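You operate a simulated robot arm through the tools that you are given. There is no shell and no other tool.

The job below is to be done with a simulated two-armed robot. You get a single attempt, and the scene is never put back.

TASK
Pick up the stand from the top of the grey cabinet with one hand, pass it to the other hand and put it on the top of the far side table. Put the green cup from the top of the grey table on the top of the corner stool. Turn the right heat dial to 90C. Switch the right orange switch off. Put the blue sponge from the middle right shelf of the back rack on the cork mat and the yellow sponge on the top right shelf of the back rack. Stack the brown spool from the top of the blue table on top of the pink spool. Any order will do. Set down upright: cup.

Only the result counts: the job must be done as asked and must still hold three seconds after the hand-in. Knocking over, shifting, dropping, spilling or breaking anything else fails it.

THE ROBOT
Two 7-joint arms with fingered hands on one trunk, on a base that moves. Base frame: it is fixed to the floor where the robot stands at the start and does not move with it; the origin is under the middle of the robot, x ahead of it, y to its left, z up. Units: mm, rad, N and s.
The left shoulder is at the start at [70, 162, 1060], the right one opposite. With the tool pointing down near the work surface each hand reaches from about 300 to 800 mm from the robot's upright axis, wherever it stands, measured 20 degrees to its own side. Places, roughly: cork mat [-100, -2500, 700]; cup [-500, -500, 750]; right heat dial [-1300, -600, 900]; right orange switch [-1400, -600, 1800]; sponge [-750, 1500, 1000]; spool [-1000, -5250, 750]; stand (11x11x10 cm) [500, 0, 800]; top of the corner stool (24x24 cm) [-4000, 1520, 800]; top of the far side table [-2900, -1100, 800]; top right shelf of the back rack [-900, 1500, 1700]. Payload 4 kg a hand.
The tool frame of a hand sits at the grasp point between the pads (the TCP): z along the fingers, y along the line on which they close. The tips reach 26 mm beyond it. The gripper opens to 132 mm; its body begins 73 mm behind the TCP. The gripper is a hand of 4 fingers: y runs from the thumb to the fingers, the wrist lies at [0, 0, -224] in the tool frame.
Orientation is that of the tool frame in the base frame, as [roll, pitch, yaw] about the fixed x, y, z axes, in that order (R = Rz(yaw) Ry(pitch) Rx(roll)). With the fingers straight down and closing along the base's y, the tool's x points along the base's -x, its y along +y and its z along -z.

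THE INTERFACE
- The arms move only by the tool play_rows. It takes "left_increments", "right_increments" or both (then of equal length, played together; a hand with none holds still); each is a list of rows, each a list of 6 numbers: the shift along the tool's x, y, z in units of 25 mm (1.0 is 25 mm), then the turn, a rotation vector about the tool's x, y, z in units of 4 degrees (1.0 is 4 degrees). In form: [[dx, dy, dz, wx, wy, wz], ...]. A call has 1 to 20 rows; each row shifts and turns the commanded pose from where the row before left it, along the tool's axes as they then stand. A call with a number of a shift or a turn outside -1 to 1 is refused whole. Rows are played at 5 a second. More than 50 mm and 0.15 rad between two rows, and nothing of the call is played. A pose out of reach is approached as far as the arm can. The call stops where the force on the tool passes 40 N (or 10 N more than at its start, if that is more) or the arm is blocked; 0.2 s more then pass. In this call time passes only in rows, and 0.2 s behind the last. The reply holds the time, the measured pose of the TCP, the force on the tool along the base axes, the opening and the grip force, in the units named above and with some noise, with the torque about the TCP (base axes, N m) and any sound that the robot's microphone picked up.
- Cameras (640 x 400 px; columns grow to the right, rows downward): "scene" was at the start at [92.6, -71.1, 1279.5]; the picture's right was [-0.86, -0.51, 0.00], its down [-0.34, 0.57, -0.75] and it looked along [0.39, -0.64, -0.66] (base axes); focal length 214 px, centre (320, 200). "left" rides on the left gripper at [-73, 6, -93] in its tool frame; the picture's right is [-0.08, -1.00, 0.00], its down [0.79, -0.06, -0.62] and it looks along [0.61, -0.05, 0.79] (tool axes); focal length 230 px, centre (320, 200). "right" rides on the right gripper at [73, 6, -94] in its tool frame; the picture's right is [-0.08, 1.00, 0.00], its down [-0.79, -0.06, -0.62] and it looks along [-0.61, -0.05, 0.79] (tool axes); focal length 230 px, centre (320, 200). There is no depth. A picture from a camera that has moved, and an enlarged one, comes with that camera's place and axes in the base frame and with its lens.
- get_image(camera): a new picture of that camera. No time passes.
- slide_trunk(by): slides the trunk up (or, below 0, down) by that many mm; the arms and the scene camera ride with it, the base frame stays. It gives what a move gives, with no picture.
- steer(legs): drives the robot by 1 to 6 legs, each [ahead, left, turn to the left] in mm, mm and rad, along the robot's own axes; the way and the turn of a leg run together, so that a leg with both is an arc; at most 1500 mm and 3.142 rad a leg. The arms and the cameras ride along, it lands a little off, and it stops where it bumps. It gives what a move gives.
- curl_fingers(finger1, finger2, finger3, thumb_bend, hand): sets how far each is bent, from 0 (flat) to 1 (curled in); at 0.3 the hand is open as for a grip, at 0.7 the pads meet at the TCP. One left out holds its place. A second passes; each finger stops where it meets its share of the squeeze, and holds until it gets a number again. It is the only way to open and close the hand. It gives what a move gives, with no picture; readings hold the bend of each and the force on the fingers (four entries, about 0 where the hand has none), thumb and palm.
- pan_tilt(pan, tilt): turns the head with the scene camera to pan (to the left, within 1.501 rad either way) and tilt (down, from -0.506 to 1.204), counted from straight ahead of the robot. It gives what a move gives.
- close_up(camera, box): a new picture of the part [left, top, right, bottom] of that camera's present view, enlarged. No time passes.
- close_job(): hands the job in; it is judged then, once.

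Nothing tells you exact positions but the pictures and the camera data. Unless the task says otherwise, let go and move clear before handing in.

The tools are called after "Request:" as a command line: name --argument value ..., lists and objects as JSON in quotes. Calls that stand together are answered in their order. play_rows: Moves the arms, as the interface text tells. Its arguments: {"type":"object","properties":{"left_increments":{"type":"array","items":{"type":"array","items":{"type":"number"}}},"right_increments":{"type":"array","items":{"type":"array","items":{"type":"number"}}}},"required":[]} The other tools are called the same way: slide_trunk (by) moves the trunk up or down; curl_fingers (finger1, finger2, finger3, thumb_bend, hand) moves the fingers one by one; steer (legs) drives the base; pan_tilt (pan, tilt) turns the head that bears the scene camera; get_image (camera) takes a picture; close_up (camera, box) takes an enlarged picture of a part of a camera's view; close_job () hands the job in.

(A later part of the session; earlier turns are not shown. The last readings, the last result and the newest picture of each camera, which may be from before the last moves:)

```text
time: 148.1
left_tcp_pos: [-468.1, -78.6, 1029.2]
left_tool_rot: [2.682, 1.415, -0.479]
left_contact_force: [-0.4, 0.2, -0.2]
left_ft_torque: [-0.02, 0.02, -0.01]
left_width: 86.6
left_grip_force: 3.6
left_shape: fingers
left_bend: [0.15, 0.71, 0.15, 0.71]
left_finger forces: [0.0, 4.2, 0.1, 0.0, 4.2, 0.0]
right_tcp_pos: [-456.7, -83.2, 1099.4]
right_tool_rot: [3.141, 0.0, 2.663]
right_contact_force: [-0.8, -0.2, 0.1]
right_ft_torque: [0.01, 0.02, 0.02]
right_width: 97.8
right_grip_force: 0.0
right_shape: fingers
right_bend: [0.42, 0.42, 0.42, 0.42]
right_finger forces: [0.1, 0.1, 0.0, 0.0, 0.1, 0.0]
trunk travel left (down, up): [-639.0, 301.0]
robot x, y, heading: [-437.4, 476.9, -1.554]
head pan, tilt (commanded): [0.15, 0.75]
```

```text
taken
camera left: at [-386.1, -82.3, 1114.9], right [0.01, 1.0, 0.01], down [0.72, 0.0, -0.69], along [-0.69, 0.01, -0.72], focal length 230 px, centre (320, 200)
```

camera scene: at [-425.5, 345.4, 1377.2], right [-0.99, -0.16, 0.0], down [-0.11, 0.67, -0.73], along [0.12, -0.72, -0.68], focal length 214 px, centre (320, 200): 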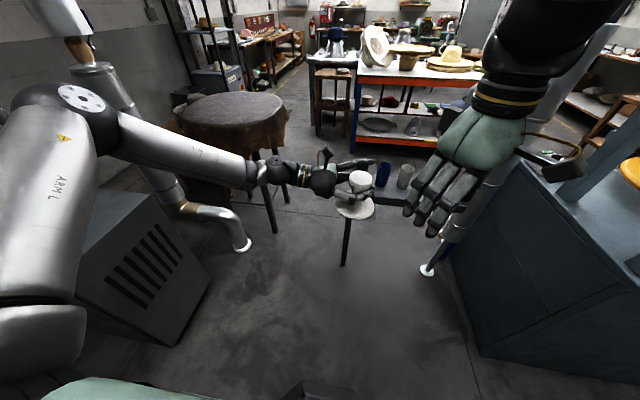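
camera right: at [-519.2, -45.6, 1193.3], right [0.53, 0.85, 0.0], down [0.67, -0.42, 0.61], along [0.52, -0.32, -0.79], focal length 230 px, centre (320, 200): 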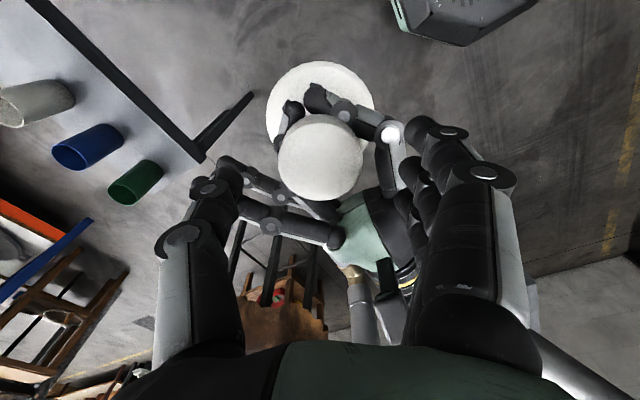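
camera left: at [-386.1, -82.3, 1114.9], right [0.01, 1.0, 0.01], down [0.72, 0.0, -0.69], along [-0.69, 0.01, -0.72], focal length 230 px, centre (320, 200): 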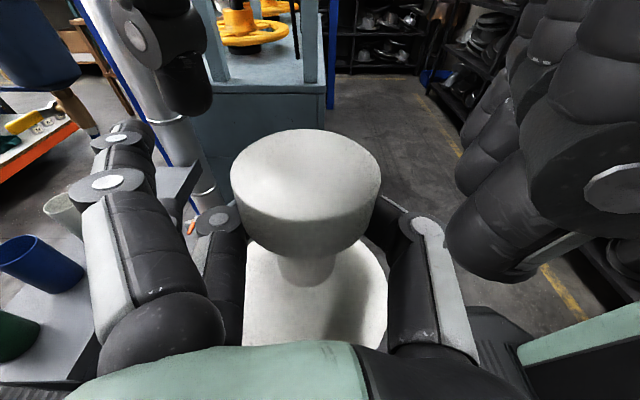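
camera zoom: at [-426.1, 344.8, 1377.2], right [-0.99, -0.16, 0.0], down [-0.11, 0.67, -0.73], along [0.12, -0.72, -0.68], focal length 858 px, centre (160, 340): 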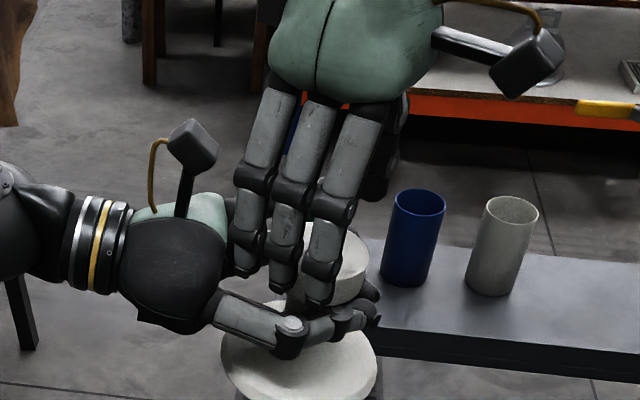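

Everything is aligned. I will descend the last 27 mm and then close the right hand around the knob.

Request:
play_rows --right_increments '[[-0.08, 0, 0.55, 0, 0, 0], [-0.06, 0, 0.53, 0, 0, 0]]'

Request:
curl_fingers --hand "right" --finger1 0.68 --finger2 0.68 --finger3 0.68 --thumb_bend 0.68

Request:
get_image --camera "right"

Request:
close_up --camera "scene" --box '[280, 115, 440, 215]'

Request:
get_image --camera "left"

```text
time: 148.7
left_tcp_pos: [-468.0, -77.9, 1027.3]
left_tool_rot: [2.699, 1.414, -0.459]
left_contact_force: [2.3, -0.6, -8.6]
left_ft_torque: [-0.25, 0.55, -0.08]
left_width: 86.3
left_grip_force: 4.4
left_shape: fingers
left_bend: [0.15, 0.71, 0.15, 0.71]
left_finger forces: [0.1, 4.3, 0.0, 0.0, 4.3, 0.1]
right_tcp_pos: [-453.9, -83.8, 1075.1]
right_tool_rot: [-3.14, -0.002, 2.664]
right_contact_force: [-2.2, 0.3, 7.6]
right_ft_torque: [0.32, -0.33, 0.14]
right_width: 98.0
right_grip_force: 0.1
right_shape: fingers
right_bend: [0.42, 0.42, 0.42, 0.42]
right_finger forces: [0.0, 0.0, 0.0, 0.1, 0.0, 0.0]
trunk travel left (down, up): [-639.0, 301.0]
robot x, y, heading: [-438.1, 475.4, -1.56]
head pan, tilt (commanded): [0.15, 0.75]
```

```text
time: 149.7
left_tcp_pos: [-467.0, -79.6, 1029.7]
left_tool_rot: [2.689, 1.415, -0.473]
left_contact_force: [-0.6, -3.8, -15.8]
left_ft_torque: [-0.28, 0.7, -0.25]
left_width: 86.7
left_grip_force: 5.9
left_shape: fingers
left_bend: [0.15, 0.71, 0.15, 0.71]
left_finger forces: [0.0, 4.8, 0.0, 0.1, 6.6, 0.0]
right_tcp_pos: [-452.3, -84.7, 1074.5]
right_tool_rot: [-3.14, -0.002, 2.663]
right_contact_force: [1.9, 4.7, 14.9]
right_ft_torque: [0.49, -0.53, 0.17]
right_width: 42.7
right_grip_force: 15.7
right_shape: fingers
right_bend: [0.62, 0.56, 0.54, 0.61]
right_finger forces: [5.7, 8.7, 0.0, 0.0, 16.0, 0.1]
trunk travel left (down, up): [-639.0, 301.0]
robot x, y, heading: [-434.5, 475.5, -1.56]
head pan, tilt (commanded): [0.15, 0.75]
```

```text
taken
camera right: at [-515.5, -45.9, 1168.2], right [0.53, 0.85, 0.0], down [0.67, -0.41, 0.61], along [0.52, -0.32, -0.79], focal length 230 px, centre (320, 200)
```

right: 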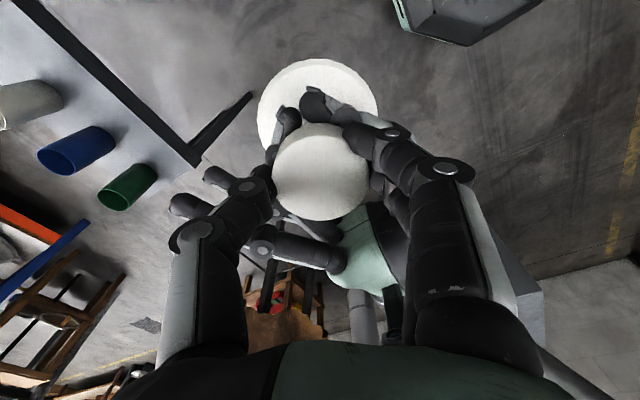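

```text
4.00 times, centred on (360, 165) of scene
camera zoom: at [-425.4, 345.2, 1377.2], right [-0.99, -0.16, 0.0], down [-0.11, 0.67, -0.73], along [0.12, -0.72, -0.68], focal length 858 px, centre (160, 340)
```

zoom: 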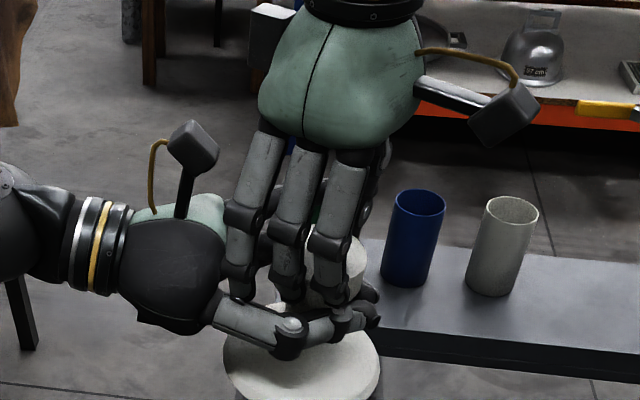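

```text
taken
camera left: at [-385.5, -82.0, 1114.3], right [0.01, 1.0, 0.01], down [0.72, 0.0, -0.69], along [-0.69, 0.01, -0.72], focal length 230 px, centre (320, 200)
```

left: 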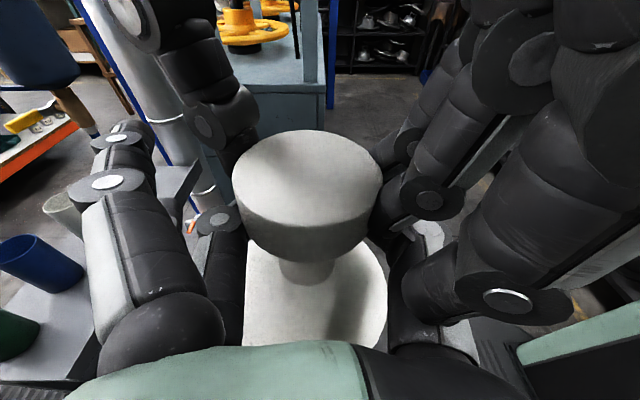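

The right hand holds the knob with about 16 N, though it also presses down on the left thumb. I will raise the right hand a few millimetres to relieve that and see whether the stand moves with it.

Request:
play_rows --right_increments '[[0, 0, -0.12, 0, 0, 0], [0, 0, -0.12, 0, 0, 0]]'

Request:
curl_fingers --hand "right" --finger1 0.7 --finger2 0.7 --finger3 0.7 --thumb_bend 0.7

Request:
get_image --camera "left"

Request:
get_image --camera "right"

```text
time: 150.3
left_tcp_pos: [-467.6, -78.3, 1031.8]
left_tool_rot: [2.64, 1.417, -0.521]
left_contact_force: [0.8, 0.1, 2.2]
left_ft_torque: [-0.02, 0.03, -0.06]
left_width: 86.0
left_grip_force: 5.1
left_shape: fingers
left_bend: [0.15, 0.71, 0.15, 0.71]
left_finger forces: [0.0, 5.4, 0.0, 0.1, 5.3, 0.0]
right_tcp_pos: [-452.9, -83.6, 1078.4]
right_tool_rot: [-3.141, -0.005, 2.664]
right_contact_force: [-1.8, 0.8, -3.6]
right_ft_torque: [0.03, 0.01, 0.01]
right_width: 43.1
right_grip_force: 16.5
right_shape: fingers
right_bend: [0.63, 0.56, 0.63, 0.61]
right_finger forces: [4.9, 7.0, 4.5, 0.0, 15.9, 0.1]
trunk travel left (down, up): [-639.0, 301.0]
robot x, y, heading: [-438.5, 477.5, -1.56]
head pan, tilt (commanded): [0.15, 0.75]
```

```text
time: 151.3
left_tcp_pos: [-468.9, -79.5, 1030.7]
left_tool_rot: [2.662, 1.417, -0.496]
left_contact_force: [0.0, -1.1, 10.4]
left_ft_torque: [-0.12, -0.07, -0.01]
left_width: 85.8
left_grip_force: 4.8
left_shape: fingers
left_bend: [0.15, 0.71, 0.15, 0.71]
left_finger forces: [0.0, 5.9, 0.0, 0.0, 4.3, 0.0]
right_tcp_pos: [-453.5, -84.8, 1079.2]
right_tool_rot: [3.14, -0.005, 2.667]
right_contact_force: [0.2, 0.9, -10.7]
right_ft_torque: [0.06, -0.07, 0.02]
right_width: 42.8
right_grip_force: 17.2
right_shape: fingers
right_bend: [0.62, 0.56, 0.63, 0.61]
right_finger forces: [5.8, 6.6, 5.8, 0.0, 15.8, 0.0]
trunk travel left (down, up): [-639.0, 301.0]
robot x, y, heading: [-440.8, 476.6, -1.559]
head pan, tilt (commanded): [0.15, 0.75]
```

```text
taken
camera left: at [-385.6, -81.9, 1115.8], right [0.01, 1.0, 0.01], down [0.72, 0.0, -0.7], along [-0.7, 0.01, -0.72], focal length 230 px, centre (320, 200)
```

left: 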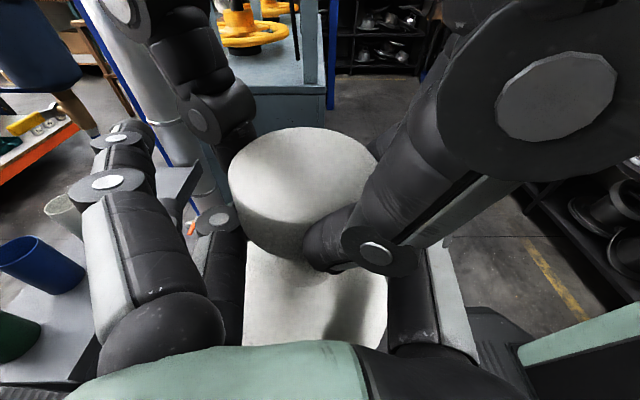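

```text
taken
camera right: at [-514.6, -46.5, 1173.1], right [0.53, 0.85, 0.0], down [0.67, -0.42, 0.61], along [0.52, -0.32, -0.79], focal length 230 px, centre (320, 200)
```

right: 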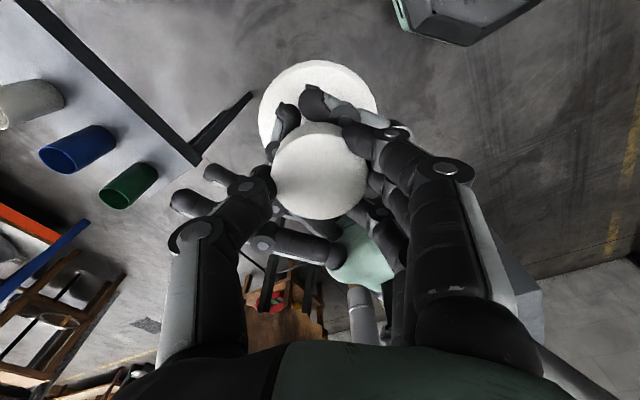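

All four right digits are on the knob with 17 N. I will lower the left hand about 12 mm along the neck to get clear of the right fingertips, then open it.

Request:
play_rows --left_increments '[[0.25, 0, 0, 0, 0, 0], [0.25, 0, 0, 0, 0, 0]]'

Request:
close_up --camera "scene" --box '[280, 115, 440, 215]'

```text
time: 151.9
left_tcp_pos: [-467.1, -80.4, 1019.5]
left_tool_rot: [2.685, 1.42, -0.476]
left_contact_force: [-3.1, 1.3, 9.2]
left_ft_torque: [-0.11, -0.05, -0.05]
left_width: 85.9
left_grip_force: 5.3
left_shape: fingers
left_bend: [0.15, 0.71, 0.15, 0.71]
left_finger forces: [0.0, 5.5, 0.1, 0.1, 5.3, 0.0]
right_tcp_pos: [-453.0, -84.9, 1080.2]
right_tool_rot: [-3.14, -0.002, 2.664]
right_contact_force: [1.9, -0.4, -10.3]
right_ft_torque: [-0.06, -0.18, 0.02]
right_width: 38.8
right_grip_force: 14.8
right_shape: fingers
right_bend: [0.63, 0.56, 0.64, 0.63]
right_finger forces: [5.0, 5.1, 6.6, 0.1, 14.1, 0.0]
trunk travel left (down, up): [-639.0, 301.0]
robot x, y, heading: [-436.8, 475.3, -1.558]
head pan, tilt (commanded): [0.15, 0.75]
```

```text
4.00 times, centred on (360, 165) of scene
camera zoom: at [-425.4, 345.2, 1377.2], right [-0.99, -0.16, 0.0], down [-0.11, 0.67, -0.73], along [0.12, -0.72, -0.68], focal length 858 px, centre (160, 340)
```

zoom: 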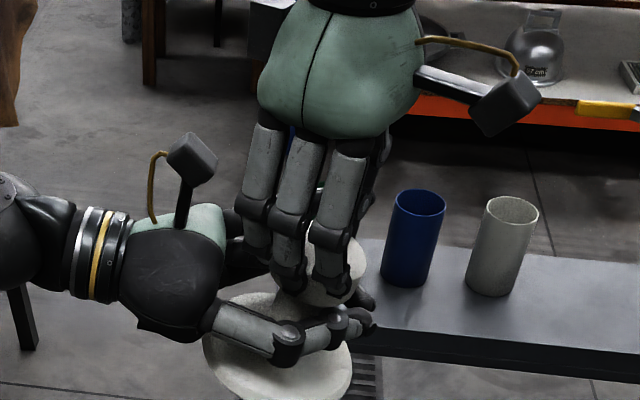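

The stand may have followed the left hand down a little. I will check with the right and left cameras before doing more.

Request:
get_image --camera "right"

Request:
get_image --camera "left"

```text
taken
camera right: at [-514.6, -46.8, 1173.3], right [0.53, 0.85, 0.0], down [0.67, -0.41, 0.61], along [0.52, -0.32, -0.79], focal length 230 px, centre (320, 200)
```

right: 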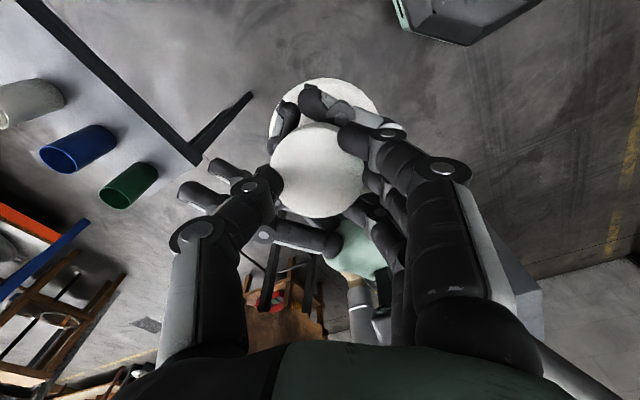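

```text
taken
camera left: at [-384.6, -85.4, 1104.7], right [0.01, 1.0, 0.01], down [0.72, 0.0, -0.7], along [-0.7, 0.02, -0.72], focal length 230 px, centre (320, 200)
```

left: 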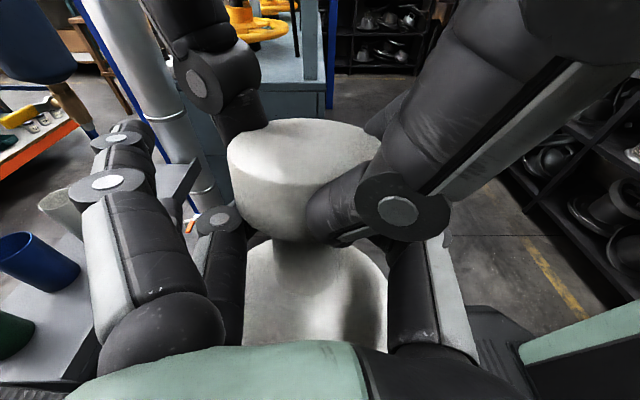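

The knob has not slipped in the right hand and the left digits are now lower on the neck. I will open the left hand and watch the right grip.

Request:
curl_fingers --hand "left" --finger2 0.6 --thumb_bend 0.6

Request:
get_image --camera "right"

Request:
curl_fingers --hand "left" --finger2 0.42 --thumb_bend 0.42

Request:
get_image --camera "right"

Request:
get_image --camera "left"

```text
time: 152.9
left_tcp_pos: [-467.9, -82.6, 1019.7]
left_tool_rot: [2.697, 1.418, -0.465]
left_contact_force: [0.1, 0.0, 0.1]
left_ft_torque: [-0.01, 0.04, 0.02]
left_width: 102.2
left_grip_force: 0.2
left_shape: fingers
left_bend: [0.15, 0.6, 0.15, 0.6]
left_finger forces: [0.0, 0.1, 0.1, 0.0, 0.0, 0.0]
right_tcp_pos: [-453.3, -85.0, 1080.9]
right_tool_rot: [-3.14, -0.003, 2.662]
right_contact_force: [-0.7, 0.2, -0.6]
right_ft_torque: [0.01, 0.02, 0.0]
right_width: 38.7
right_grip_force: 17.1
right_shape: fingers
right_bend: [0.63, 0.57, 0.64, 0.63]
right_finger forces: [6.9, 5.8, 5.7, 0.0, 16.3, 0.1]
trunk travel left (down, up): [-639.0, 301.0]
robot x, y, heading: [-438.5, 474.3, -1.56]
head pan, tilt (commanded): [0.15, 0.75]
```

```text
taken
camera right: at [-514.8, -46.6, 1173.4], right [0.53, 0.85, 0.0], down [0.67, -0.42, 0.61], along [0.52, -0.32, -0.79], focal length 230 px, centre (320, 200)
```

right: 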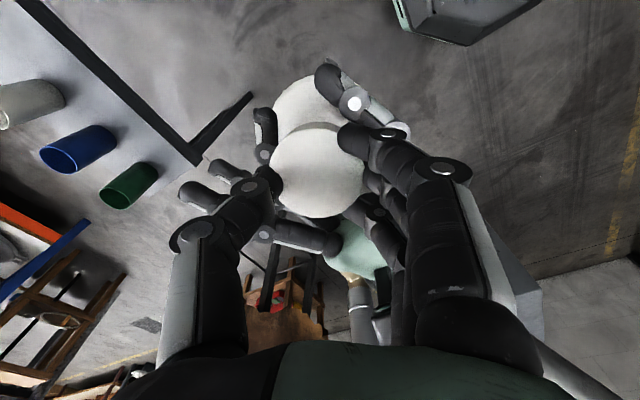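

```text
time: 153.9
left_tcp_pos: [-468.1, -81.3, 1020.0]
left_tool_rot: [2.697, 1.419, -0.466]
left_contact_force: [0.2, 0.3, -0.4]
left_ft_torque: [-0.02, 0.0, 0.03]
left_width: 132.0
left_grip_force: 0.1
left_shape: fingers
left_bend: [0.15, 0.42, 0.15, 0.42]
left_finger forces: [0.1, 0.0, 0.0, 0.0, 0.0, 0.0]
right_tcp_pos: [-452.3, -84.2, 1080.7]
right_tool_rot: [-3.14, -0.005, 2.663]
right_contact_force: [0.3, 1.3, -1.6]
right_ft_torque: [0.0, 0.03, 0.05]
right_width: 39.0
right_grip_force: 17.6
right_shape: fingers
right_bend: [0.63, 0.57, 0.64, 0.63]
right_finger forces: [6.8, 5.8, 5.6, 0.0, 16.3, 0.0]
trunk travel left (down, up): [-639.0, 301.0]
robot x, y, heading: [-438.2, 478.0, -1.56]
head pan, tilt (commanded): [0.15, 0.75]
```

```text
taken
camera right: at [-514.7, -46.6, 1173.4], right [0.53, 0.85, 0.0], down [0.67, -0.42, 0.61], along [0.52, -0.32, -0.79], focal length 230 px, centre (320, 200)
```

right: 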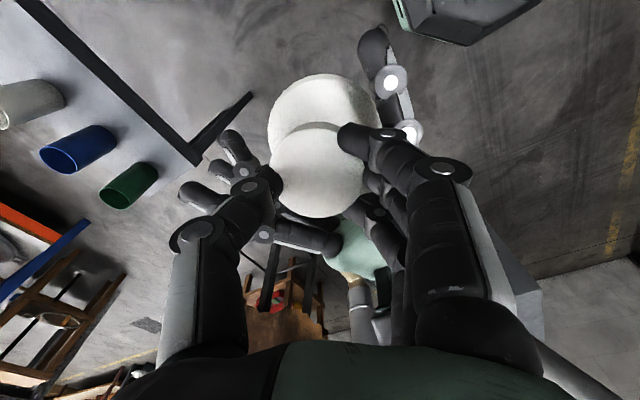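

```text
taken
camera left: at [-384.5, -85.5, 1104.3], right [0.01, 1.0, 0.01], down [0.72, 0.0, -0.7], along [-0.69, 0.02, -0.72], focal length 230 px, centre (320, 200)
```

left: 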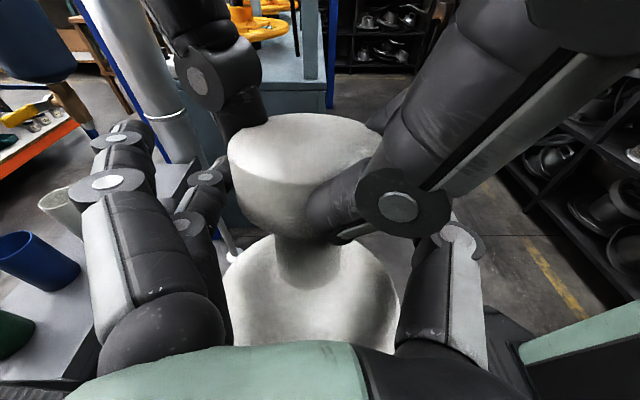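

The right hand now holds the stand alone. I will withdraw the left hand straight back to the left.

Request:
play_rows --left_increments '[[0, 0, -0.5, 0, 0, 0], [0, 0, -1, 0, 0, 0], [0, 0, -1, 0, 0, 0], [0, 0, -1, 0, 0, 0], [0, 0, -1, 0, 0, 0], [0, 0, -1, 0, 0, 0]]'

Request:
get_image --camera "scene"

Request:
get_image --camera "right"

```text
time: 155.3
left_tcp_pos: [-331.3, -90.4, 1039.1]
left_tool_rot: [2.676, 1.417, -0.485]
left_contact_force: [0.0, -1.0, -0.5]
left_ft_torque: [0.01, 0.02, -0.01]
left_width: 132.1
left_grip_force: 0.0
left_shape: fingers
left_bend: [0.15, 0.42, 0.15, 0.42]
left_finger forces: [0.0, 0.0, 0.0, 0.0, 0.1, 0.0]
left hand out of reach, approached as far as the arm can: row 1, 2, 4
right_tcp_pos: [-452.7, -84.0, 1080.1]
right_tool_rot: [-3.141, -0.003, 2.663]
right_contact_force: [-0.2, -0.2, 0.2]
right_ft_torque: [-0.01, 0.06, 0.02]
right_width: 38.9
right_grip_force: 17.4
right_shape: fingers
right_bend: [0.63, 0.57, 0.64, 0.63]
right_finger forces: [6.8, 5.8, 5.7, 0.0, 16.4, 0.0]
trunk travel left (down, up): [-639.0, 301.0]
robot x, y, heading: [-437.7, 474.6, -1.558]
head pan, tilt (commanded): [0.15, 0.75]
```

```text
taken
camera scene: at [-424.5, 345.8, 1377.2], right [-0.99, -0.16, 0.0], down [-0.11, 0.67, -0.73], along [0.12, -0.72, -0.68], focal length 214 px, centre (320, 200)
```

scene: 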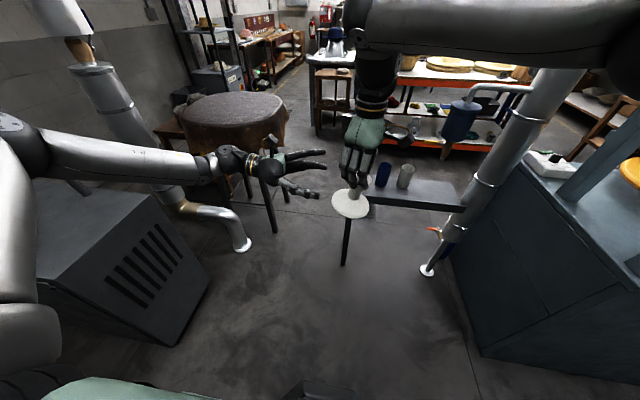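

```text
taken
camera right: at [-514.0, -46.2, 1173.7], right [0.53, 0.85, 0.0], down [0.67, -0.41, 0.61], along [0.52, -0.33, -0.79], focal length 230 px, centre (320, 200)
```

right: 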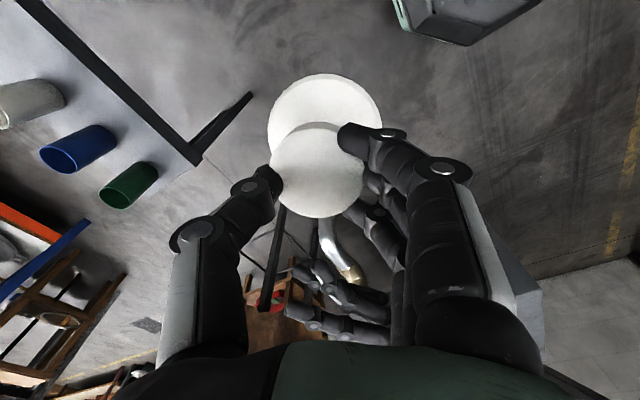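

The handover is done and the stand hangs upright in the right hand. I will fold the left hand back to a neutral fingers-down pose and bring the right hand in for travel.

Request:
play_rows --left_increments '[[0, 0, 0, 0, 1, 0], [0, 0, 0, 0, 1, 0], [0, 0, 0, 0, 1, 0], [0, 0, 0, 0, 1, 0], [0, 0, 0, 0, 1, 0], [0, 0, 0, 0, 1, 0], [0, 0, 0, 0, 1, 0], [0, 0, 0, 0, 1, 0], [0, 0, 0, 0, 1, 0], [0, 0, 0, 0, 1, 0], [0, 0, 0, 0, 1, 0], [0, 0, 0, 0, 1, 0], [0, 0, 0, 0, 1, 0], [0, 0, 0, 0, 1, 0], [0, 0, 0, 0, 1, 0], [0, 0, 0, 0, 1, 0], [0, 0, 0, 0, 1, 0], [0, 0, 0, 0, 1, 0], [0, 0, 0, 0, 1, 0], [0, 0, 0, 0, 1, 0]]'

Request:
play_rows --left_increments '[[0, 0, 0, 0, 0, -1], [0, 0, 0, 0, 0, -1], [0, 0, 0, 0, 0, -1], [0, 0, 0, 0, 0, -1], [0, 0, 0, 0, 0, -1], [0, 0, 0, 0, 0, -1], [0, 0, 0, 0, 0, -1], [0, 0, 0, 0, 0, -1], [0, 0, 0, 0, 0, -1], [0, 0, 0, 0, 0, -1], [0, 0, 0, 0, 0, -1], [0, 0, 0, 0, 0, -1], [0, 0, 0, 0, 0, -1], [0, 0, 0, 0, 0, -1], [0, 0, 0, 0, 0, -1], [0, 0, 0, 0, 0, -1], [0, 0, 0, 0, 0, -1], [0, 0, 0, 0, 0, -1], [0, 0, 0, 0, 0, -1], [0, 0, 0, 0, 0, -1]]'

Request:
get_image --camera "scene"

```text
time: 159.6
left_tcp_pos: [-392.0, -147.0, 1122.6]
left_tool_rot: [3.082, 0.143, 0.107]
left_contact_force: [0.1, 0.1, -0.3]
left_ft_torque: [0.02, -0.02, -0.01]
left_width: 131.9
left_grip_force: 0.1
left_shape: fingers
left_bend: [0.15, 0.42, 0.15, 0.42]
left_finger forces: [0.0, 0.0, 0.0, 0.0, 0.1, 0.0]
left hand out of reach, approached as far as the arm can: row 1, 2, 3, 4, 5, 6, 7, 8, 9, 10, 11, 12, 13, 14, 15, 16, 17, 18, 19, 20
right_tcp_pos: [-456.8, -88.1, 1092.3]
right_tool_rot: [-3.136, 0.024, 2.657]
right_contact_force: [-0.5, 0.4, -0.7]
right_ft_torque: [-0.02, 0.02, 0.02]
right_width: 38.9
right_grip_force: 17.3
right_shape: fingers
right_bend: [0.63, 0.57, 0.64, 0.63]
right_finger forces: [6.7, 5.8, 5.8, 0.0, 16.3, 0.0]
trunk travel left (down, up): [-639.0, 301.0]
robot x, y, heading: [-437.3, 477.2, -1.556]
head pan, tilt (commanded): [0.15, 0.75]
stopped in row 20 (left hand): the arm was blocked; the commanded pose is now the measured one
```

```text
time: 163.8
left_tcp_pos: [-381.5, -149.3, 1120.4]
left_tool_rot: [-3.011, 0.084, 1.534]
left_contact_force: [0.4, 0.0, -0.1]
left_ft_torque: [-0.01, -0.03, -0.01]
left_width: 131.9
left_grip_force: 0.0
left_shape: fingers
left_bend: [0.15, 0.42, 0.15, 0.42]
left_finger forces: [0.0, 0.1, 0.0, 0.0, 0.0, 0.0]
right_tcp_pos: [-464.3, -91.8, 1096.0]
right_tool_rot: [-3.139, 0.039, 2.636]
right_contact_force: [1.0, 1.0, -0.5]
right_ft_torque: [-0.02, -0.03, 0.04]
right_width: 38.7
right_grip_force: 17.1
right_shape: fingers
right_bend: [0.63, 0.57, 0.64, 0.63]
right_finger forces: [6.8, 5.8, 5.6, 0.0, 16.3, 0.1]
trunk travel left (down, up): [-639.0, 301.0]
robot x, y, heading: [-440.7, 477.4, -1.56]
head pan, tilt (commanded): [0.15, 0.75]
```

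```text
taken
camera scene: at [-425.3, 345.3, 1377.2], right [-0.99, -0.16, 0.0], down [-0.11, 0.67, -0.73], along [0.12, -0.72, -0.68], focal length 214 px, centre (320, 200)
```

scene: 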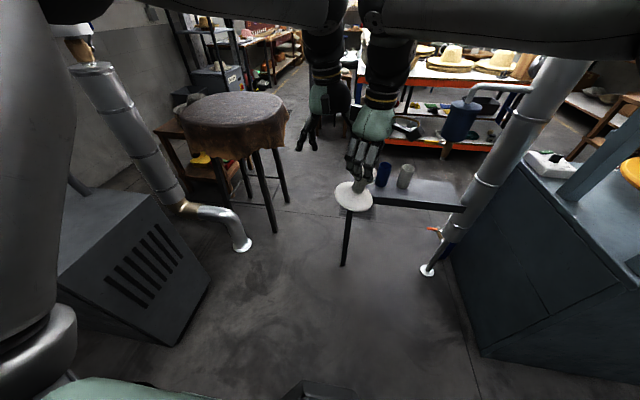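

The left arm drifted against the right arm. The stand is still held, so I will move the left hand away to the left now.

Request:
play_rows --left_increments '[[0, 0.6, 0, 0, 0, 0], [0, 1, 0, 0, 0, 0], [0, 1, 0, 0, 0, 0], [0.2, 1, 0, 0, 0, 0], [0.5, 1, 0, 0, 0, 0], [0.5, 1, 0, 0, 0, 0], [0.5, 1, 0, 0, 0, 0], [0.5, 1, 0, 0, 0, 0]]'

Request:
get_image --camera "scene"

Request:
get_image --camera "right"

```text
time: 165.6
left_tcp_pos: [-199.9, -104.2, 1091.6]
left_tool_rot: [-3.014, 0.082, 1.513]
left_contact_force: [0.4, -0.7, -0.4]
left_ft_torque: [-0.01, 0.04, -0.03]
left_width: 132.1
left_grip_force: 0.1
left_shape: fingers
left_bend: [0.15, 0.42, 0.15, 0.42]
left_finger forces: [0.1, 0.1, 0.0, 0.0, 0.1, 0.1]
right_tcp_pos: [-456.6, -87.7, 1092.6]
right_tool_rot: [-3.135, 0.023, 2.657]
right_contact_force: [0.0, 0.7, -0.9]
right_ft_torque: [0.01, 0.04, -0.03]
right_width: 38.3
right_grip_force: 16.9
right_shape: fingers
right_bend: [0.63, 0.57, 0.64, 0.63]
right_finger forces: [6.8, 5.9, 5.7, 0.0, 16.4, 0.0]
trunk travel left (down, up): [-639.0, 301.0]
robot x, y, heading: [-437.9, 473.4, -1.56]
head pan, tilt (commanded): [0.15, 0.75]
```

```text
taken
camera scene: at [-423.7, 345.8, 1377.2], right [-0.99, -0.16, 0.0], down [-0.11, 0.67, -0.73], along [0.12, -0.72, -0.68], focal length 214 px, centre (320, 200)
```

scene: 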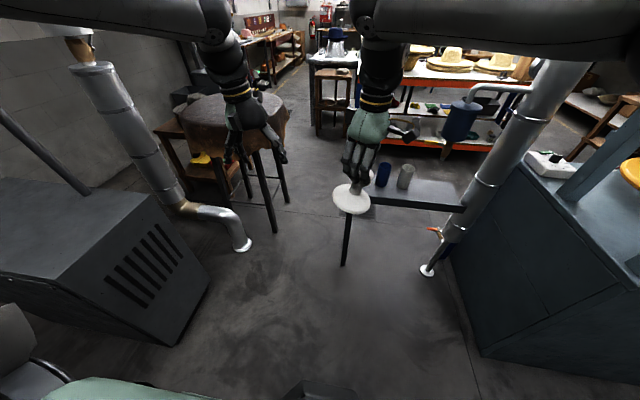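

```text
taken
camera right: at [-518.2, -47.4, 1184.2], right [0.53, 0.85, -0.01], down [0.66, -0.41, 0.63], along [0.53, -0.34, -0.77], focal length 230 px, centre (320, 200)
```

right: 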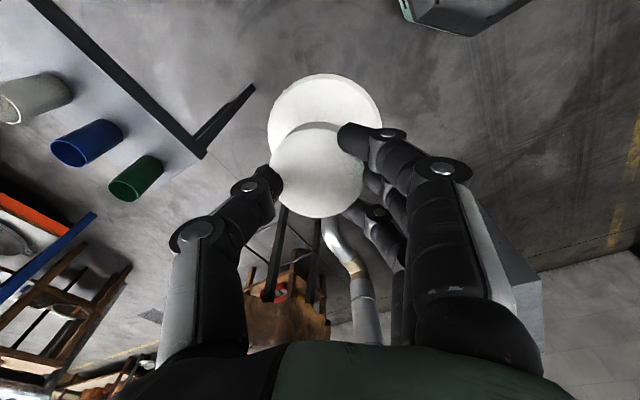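

Both hands are clear of each other. I will look toward the right for the route to the far side table.

Request:
pan_tilt --pan -1.2 --tilt 0.3

Request:
get_image --camera "scene"

Request:
pan_tilt --pan -0.4 --tilt 0.2

Request:
get_image --camera "scene"

```text
time: 167.1
left_tcp_pos: [-201.5, -105.3, 1093.0]
left_tool_rot: [-3.013, 0.083, 1.513]
left_contact_force: [0.1, -0.1, -0.2]
left_ft_torque: [0.0, 0.02, -0.01]
left_width: 132.2
left_grip_force: 0.1
left_shape: fingers
left_bend: [0.15, 0.42, 0.15, 0.42]
left_finger forces: [0.0, 0.1, 0.0, 0.0, 0.1, 0.0]
right_tcp_pos: [-455.6, -87.8, 1092.0]
right_tool_rot: [-3.135, 0.022, 2.656]
right_contact_force: [0.1, -0.5, -1.2]
right_ft_torque: [0.02, -0.01, 0.04]
right_width: 38.8
right_grip_force: 17.3
right_shape: fingers
right_bend: [0.63, 0.57, 0.64, 0.63]
right_finger forces: [6.8, 5.7, 5.7, 0.0, 16.3, 0.0]
trunk travel left (down, up): [-639.0, 301.0]
robot x, y, heading: [-437.4, 475.9, -1.56]
head pan, tilt (commanded): [-1.201, 0.3]
```

```text
taken
camera scene: at [-525.2, 392.3, 1417.5], right [-0.37, 0.93, 0.0], down [0.27, 0.11, -0.96], along [-0.89, -0.36, -0.3], focal length 214 px, centre (320, 200)
```

scene: 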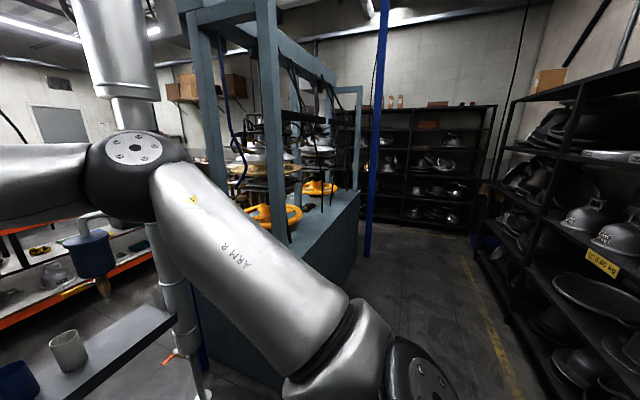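

```text
time: 168.3
left_tcp_pos: [-201.4, -104.5, 1092.6]
left_tool_rot: [-3.014, 0.084, 1.513]
left_contact_force: [-0.2, 0.1, 0.5]
left_ft_torque: [0.0, 0.03, -0.03]
left_width: 132.3
left_grip_force: 0.0
left_shape: fingers
left_bend: [0.15, 0.42, 0.15, 0.42]
left_finger forces: [0.1, 0.1, 0.0, 0.0, 0.1, 0.0]
right_tcp_pos: [-456.9, -88.0, 1092.9]
right_tool_rot: [-3.135, 0.023, 2.656]
right_contact_force: [0.5, -0.4, -0.3]
right_ft_torque: [-0.02, 0.01, 0.02]
right_width: 38.6
right_grip_force: 17.9
right_shape: fingers
right_bend: [0.63, 0.57, 0.64, 0.63]
right_finger forces: [6.7, 5.9, 5.7, 0.0, 16.3, 0.0]
trunk travel left (down, up): [-639.0, 301.0]
robot x, y, heading: [-440.7, 476.7, -1.564]
head pan, tilt (commanded): [-0.4, 0.201]
```

```text
taken
camera scene: at [-473.9, 340.9, 1426.8], right [-0.93, 0.38, 0.0], down [0.08, 0.18, -0.98], along [-0.37, -0.91, -0.2], focal length 214 px, centre (320, 200)
```

scene: 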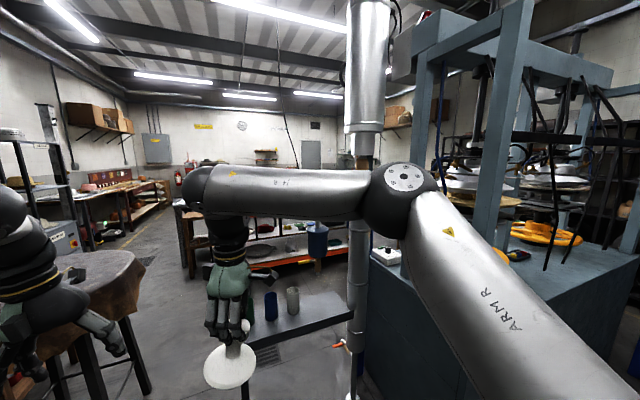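

The press stands to the right with an aisle between it and the racks. I will bring both hands to a symmetric travel position, then turn to face down the aisle.

Request:
play_rows --right_increments '[[0.81, -0.43, 0, 0, 0, 0], [0.81, -0.43, 0, 0, 0, 0], [0.81, -0.43, 0, 0, 0, 0], [0.81, -0.43, 0, 0, 0, 0], [0.81, -0.43, 0, 0, 0, 0]]' --left_increments '[[0, -0.6, 0, 0, 0, 0], [0, -0.6, 0, 0, 0, 0], [0, -0.6, 0, 0, 0, 0], [0, -0.6, 0, 0, 0, 0], [0, -0.6, 0, 0, 0, 0]]'

Request:
steer --legs '[[0, 0, -1.57]]'

Request:
pan_tilt --pan 0.0 --tilt 0.3

Request:
get_image --camera "scene"

Request:
pan_tilt --pan 0.9 --tilt 0.5

Request:
get_image --camera "scene"

Request:
pan_tilt --pan -0.9 --tilt 0.5

Request:
get_image --camera "scene"

```text
time: 169.5
left_tcp_pos: [-277.0, -98.1, 1102.0]
left_tool_rot: [-3.014, 0.084, 1.513]
left_contact_force: [0.0, -0.5, 0.2]
left_ft_torque: [-0.01, -0.04, -0.01]
left_width: 132.3
left_grip_force: 0.0
left_shape: fingers
left_bend: [0.15, 0.42, 0.15, 0.42]
left_finger forces: [0.1, 0.1, 0.0, 0.0, 0.0, 0.1]
right_tcp_pos: [-574.5, -88.6, 1089.8]
right_tool_rot: [-3.134, 0.024, 2.66]
right_contact_force: [-0.4, -0.2, -0.5]
right_ft_torque: [0.0, -0.01, -0.01]
right_width: 38.9
right_grip_force: 17.2
right_shape: fingers
right_bend: [0.63, 0.57, 0.64, 0.63]
right_finger forces: [6.6, 5.8, 5.7, 0.0, 16.2, 0.1]
trunk travel left (down, up): [-639.0, 301.0]
robot x, y, heading: [-439.2, 473.9, -1.562]
head pan, tilt (commanded): [-0.4, 0.201]
```

```text
time: 173.7
left_tcp_pos: [-1011.0, 306.1, 1101.1]
left_tool_rot: [-3.013, 0.084, -0.047]
left_contact_force: [0.3, 0.0, 0.1]
left_ft_torque: [-0.01, 0.01, -0.01]
left_width: 132.1
left_grip_force: 0.0
left_shape: fingers
left_bend: [0.15, 0.42, 0.15, 0.42]
left_finger forces: [0.0, 0.0, 0.1, 0.1, 0.1, 0.0]
right_tcp_pos: [-1004.4, 603.0, 1088.8]
right_tool_rot: [-3.134, 0.022, 1.099]
right_contact_force: [0.7, -0.5, -0.3]
right_ft_torque: [-0.01, -0.02, -0.01]
right_width: 38.3
right_grip_force: 16.5
right_shape: fingers
right_bend: [0.64, 0.57, 0.64, 0.63]
right_finger forces: [5.8, 5.7, 5.2, 0.0, 15.6, 0.0]
trunk travel left (down, up): [-639.0, 301.0]
robot x, y, heading: [-439.4, 476.9, -3.119]
head pan, tilt (commanded): [-0.4, 0.201]
```

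```text
time: 174.5
left_tcp_pos: [-1010.7, 306.0, 1102.3]
left_tool_rot: [-3.013, 0.084, -0.045]
left_contact_force: [-0.4, -0.2, 0.4]
left_ft_torque: [0.03, -0.01, 0.0]
left_width: 132.1
left_grip_force: 0.0
left_shape: fingers
left_bend: [0.15, 0.42, 0.15, 0.42]
left_finger forces: [0.0, 0.0, 0.0, 0.0, 0.0, 0.0]
right_tcp_pos: [-1005.6, 603.4, 1089.9]
right_tool_rot: [-3.136, 0.022, 1.099]
right_contact_force: [-0.5, 0.1, -0.2]
right_ft_torque: [-0.04, -0.01, -0.03]
right_width: 38.3
right_grip_force: 16.2
right_shape: fingers
right_bend: [0.64, 0.57, 0.64, 0.63]
right_finger forces: [5.8, 5.6, 5.3, 0.0, 15.6, 0.1]
trunk travel left (down, up): [-639.0, 301.0]
robot x, y, heading: [-439.4, 478.0, -3.115]
head pan, tilt (commanded): [0.0, 0.3]
```

```text
taken
camera scene: at [-583.0, 474.2, 1417.6], right [-0.02, 1.0, 0.0], down [0.3, 0.01, -0.96], along [-0.95, -0.02, -0.3], focal length 214 px, centre (320, 200)
```

scene: 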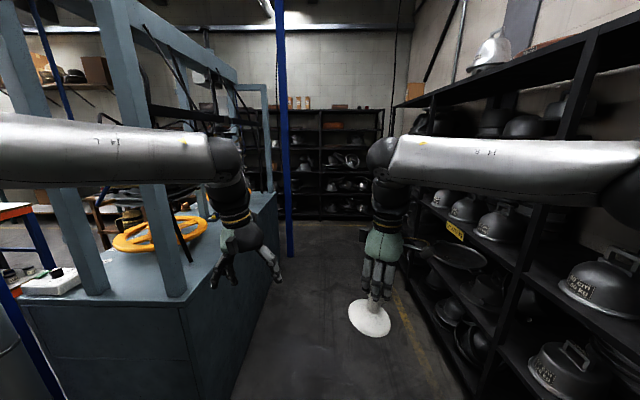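

```text
time: 175.7
left_tcp_pos: [-1010.6, 306.3, 1102.7]
left_tool_rot: [-3.011, 0.085, -0.046]
left_contact_force: [1.1, 1.2, -0.1]
left_ft_torque: [0.01, 0.01, 0.0]
left_width: 132.2
left_grip_force: 0.1
left_shape: fingers
left_bend: [0.15, 0.42, 0.15, 0.42]
left_finger forces: [0.0, 0.1, 0.0, 0.0, 0.0, 0.0]
right_tcp_pos: [-1005.8, 601.3, 1090.6]
right_tool_rot: [-3.135, 0.022, 1.098]
right_contact_force: [0.1, -1.0, -0.7]
right_ft_torque: [0.0, 0.0, 0.02]
right_width: 38.3
right_grip_force: 16.0
right_shape: fingers
right_bend: [0.64, 0.57, 0.64, 0.63]
right_finger forces: [5.8, 5.6, 5.2, 0.1, 15.6, 0.0]
trunk travel left (down, up): [-639.0, 301.0]
robot x, y, heading: [-436.5, 475.4, -3.117]
head pan, tilt (commanded): [0.901, 0.499]
```

```text
taken
camera scene: at [-544.5, 403.7, 1399.2], right [-0.8, 0.6, 0.0], down [0.29, 0.38, -0.88], along [-0.53, -0.7, -0.48], focal length 214 px, centre (320, 200)
```

scene: 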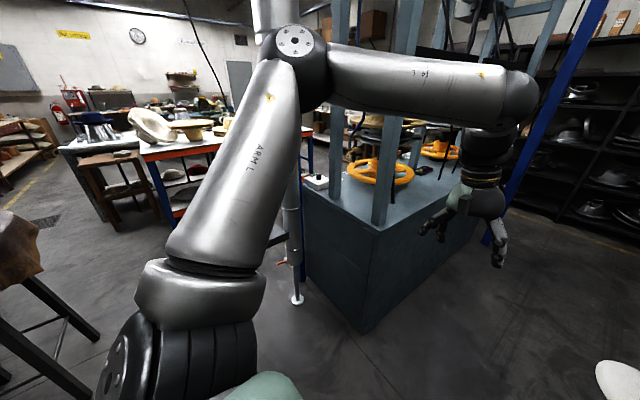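

```text
time: 177.5
left_tcp_pos: [-1010.2, 306.1, 1102.3]
left_tool_rot: [-3.013, 0.085, -0.045]
left_contact_force: [-0.6, -0.5, 0.4]
left_ft_torque: [0.01, -0.03, 0.02]
left_width: 132.0
left_grip_force: 0.1
left_shape: fingers
left_bend: [0.15, 0.42, 0.15, 0.42]
left_finger forces: [0.0, 0.0, 0.0, 0.0, 0.1, 0.1]
right_tcp_pos: [-1005.1, 601.6, 1089.5]
right_tool_rot: [-3.133, 0.022, 1.097]
right_contact_force: [-0.4, -0.4, -0.7]
right_ft_torque: [0.01, 0.02, 0.0]
right_width: 38.5
right_grip_force: 16.0
right_shape: fingers
right_bend: [0.64, 0.57, 0.64, 0.63]
right_finger forces: [5.8, 5.7, 5.3, 0.0, 15.6, 0.0]
trunk travel left (down, up): [-639.0, 301.0]
robot x, y, heading: [-438.2, 476.7, -3.122]
head pan, tilt (commanded): [-0.901, 0.499]
```

```text
taken
camera scene: at [-547.9, 546.2, 1399.1], right [0.77, 0.64, 0.0], down [0.31, -0.37, -0.88], along [-0.56, 0.67, -0.48], focal length 214 px, centre (320, 200)
```

scene: 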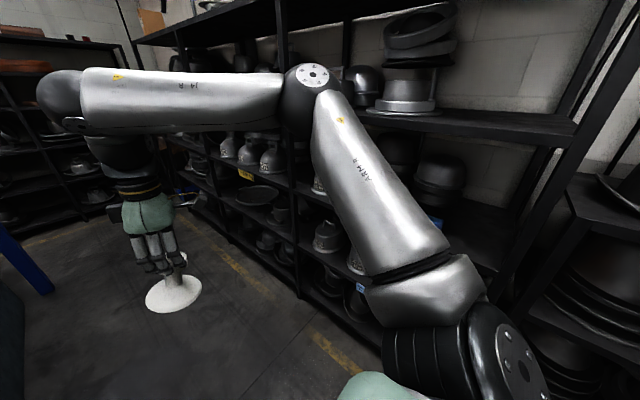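

I see the aisle between the press and the racks, and the way south opens past the far end of the press. I will shift toward the middle of the aisle and drive down it in stages, checking the view.

Request:
steer --legs '[[0, -165, -0.02], [700, 0, 0]]'

Request:
pan_tilt --pan 0.0 --tilt 0.3

Request:
get_image --camera "scene"

Request:
pan_tilt --pan 1.0 --tilt 0.3

Request:
get_image --camera "scene"

```text
time: 182.4
left_tcp_pos: [-1705.6, 460.5, 1101.7]
left_tool_rot: [-3.014, 0.083, -0.041]
left_contact_force: [-0.6, 0.2, -0.2]
left_ft_torque: [0.01, 0.0, 0.01]
left_width: 132.0
left_grip_force: 0.0
left_shape: fingers
left_bend: [0.15, 0.42, 0.15, 0.42]
left_finger forces: [0.1, 0.0, 0.0, 0.0, 0.0, 0.1]
right_tcp_pos: [-1700.5, 756.2, 1089.8]
right_tool_rot: [-3.135, 0.023, 1.103]
right_contact_force: [0.6, -0.2, -0.6]
right_ft_torque: [-0.01, -0.02, 0.0]
right_width: 38.6
right_grip_force: 16.0
right_shape: fingers
right_bend: [0.64, 0.57, 0.64, 0.63]
right_finger forces: [5.9, 5.6, 5.2, 0.0, 15.6, 0.0]
trunk travel left (down, up): [-639.0, 301.0]
robot x, y, heading: [-1132.8, 629.4, -3.113]
head pan, tilt (commanded): [-0.901, 0.499]
```

```text
time: 183.6
left_tcp_pos: [-1705.3, 461.7, 1102.6]
left_tool_rot: [-3.012, 0.084, -0.042]
left_contact_force: [0.1, 0.3, -0.2]
left_ft_torque: [0.01, 0.02, 0.01]
left_width: 132.0
left_grip_force: 0.1
left_shape: fingers
left_bend: [0.15, 0.42, 0.15, 0.42]
left_finger forces: [0.0, 0.0, 0.1, 0.0, 0.0, 0.0]
right_tcp_pos: [-1701.5, 756.9, 1089.8]
right_tool_rot: [-3.135, 0.023, 1.102]
right_contact_force: [0.7, -0.1, -0.8]
right_ft_torque: [0.06, -0.01, 0.0]
right_width: 38.4
right_grip_force: 16.2
right_shape: fingers
right_bend: [0.64, 0.57, 0.64, 0.63]
right_finger forces: [5.8, 5.5, 5.2, 0.0, 15.6, 0.0]
trunk travel left (down, up): [-639.0, 301.0]
robot x, y, heading: [-1137.6, 632.9, -3.112]
head pan, tilt (commanded): [0.0, 0.3]
```

```text
taken
camera scene: at [-1278.6, 630.1, 1417.5], right [-0.03, 1.0, 0.0], down [0.3, 0.01, -0.96], along [-0.95, -0.03, -0.3], focal length 214 px, centre (320, 200)
```

scene: 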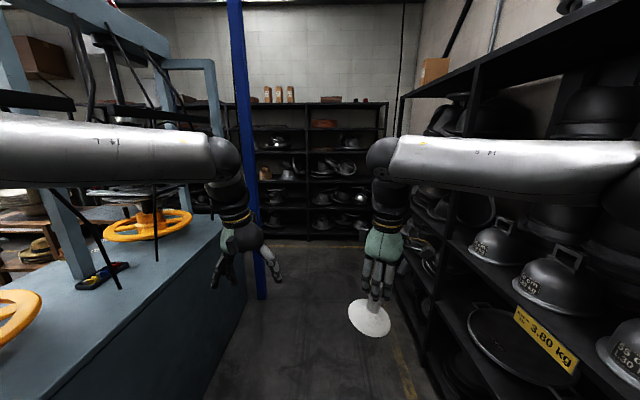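

```text
time: 184.9
left_tcp_pos: [-1705.6, 460.0, 1102.7]
left_tool_rot: [-3.013, 0.084, -0.042]
left_contact_force: [0.3, -0.2, -0.2]
left_ft_torque: [0.03, 0.03, -0.01]
left_width: 132.1
left_grip_force: 0.1
left_shape: fingers
left_bend: [0.15, 0.42, 0.15, 0.42]
left_finger forces: [0.1, 0.0, 0.0, 0.1, 0.0, 0.0]
right_tcp_pos: [-1701.5, 756.6, 1089.3]
right_tool_rot: [-3.137, 0.022, 1.101]
right_contact_force: [-0.2, 0.2, -0.5]
right_ft_torque: [0.04, 0.02, -0.01]
right_width: 38.4
right_grip_force: 15.5
right_shape: fingers
right_bend: [0.64, 0.57, 0.64, 0.63]
right_finger forces: [5.8, 5.5, 5.2, 0.0, 15.6, 0.0]
trunk travel left (down, up): [-639.0, 301.0]
robot x, y, heading: [-1134.1, 628.9, -3.116]
head pan, tilt (commanded): [1.0, 0.3]
```

```text
taken
camera scene: at [-1233.4, 552.8, 1417.5], right [-0.86, 0.52, 0.0], down [0.15, 0.25, -0.96], along [-0.49, -0.82, -0.3], focal length 214 px, centre (320, 200)
```

scene: 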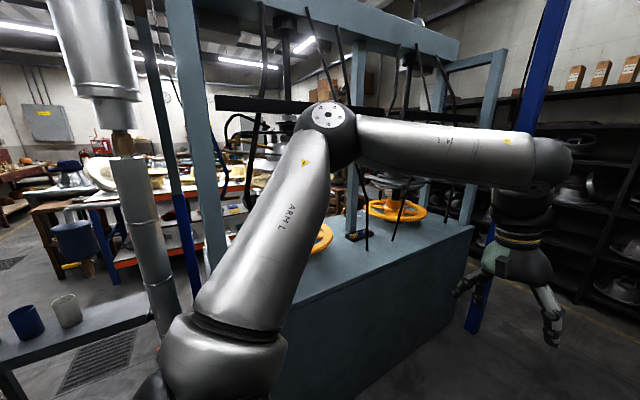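

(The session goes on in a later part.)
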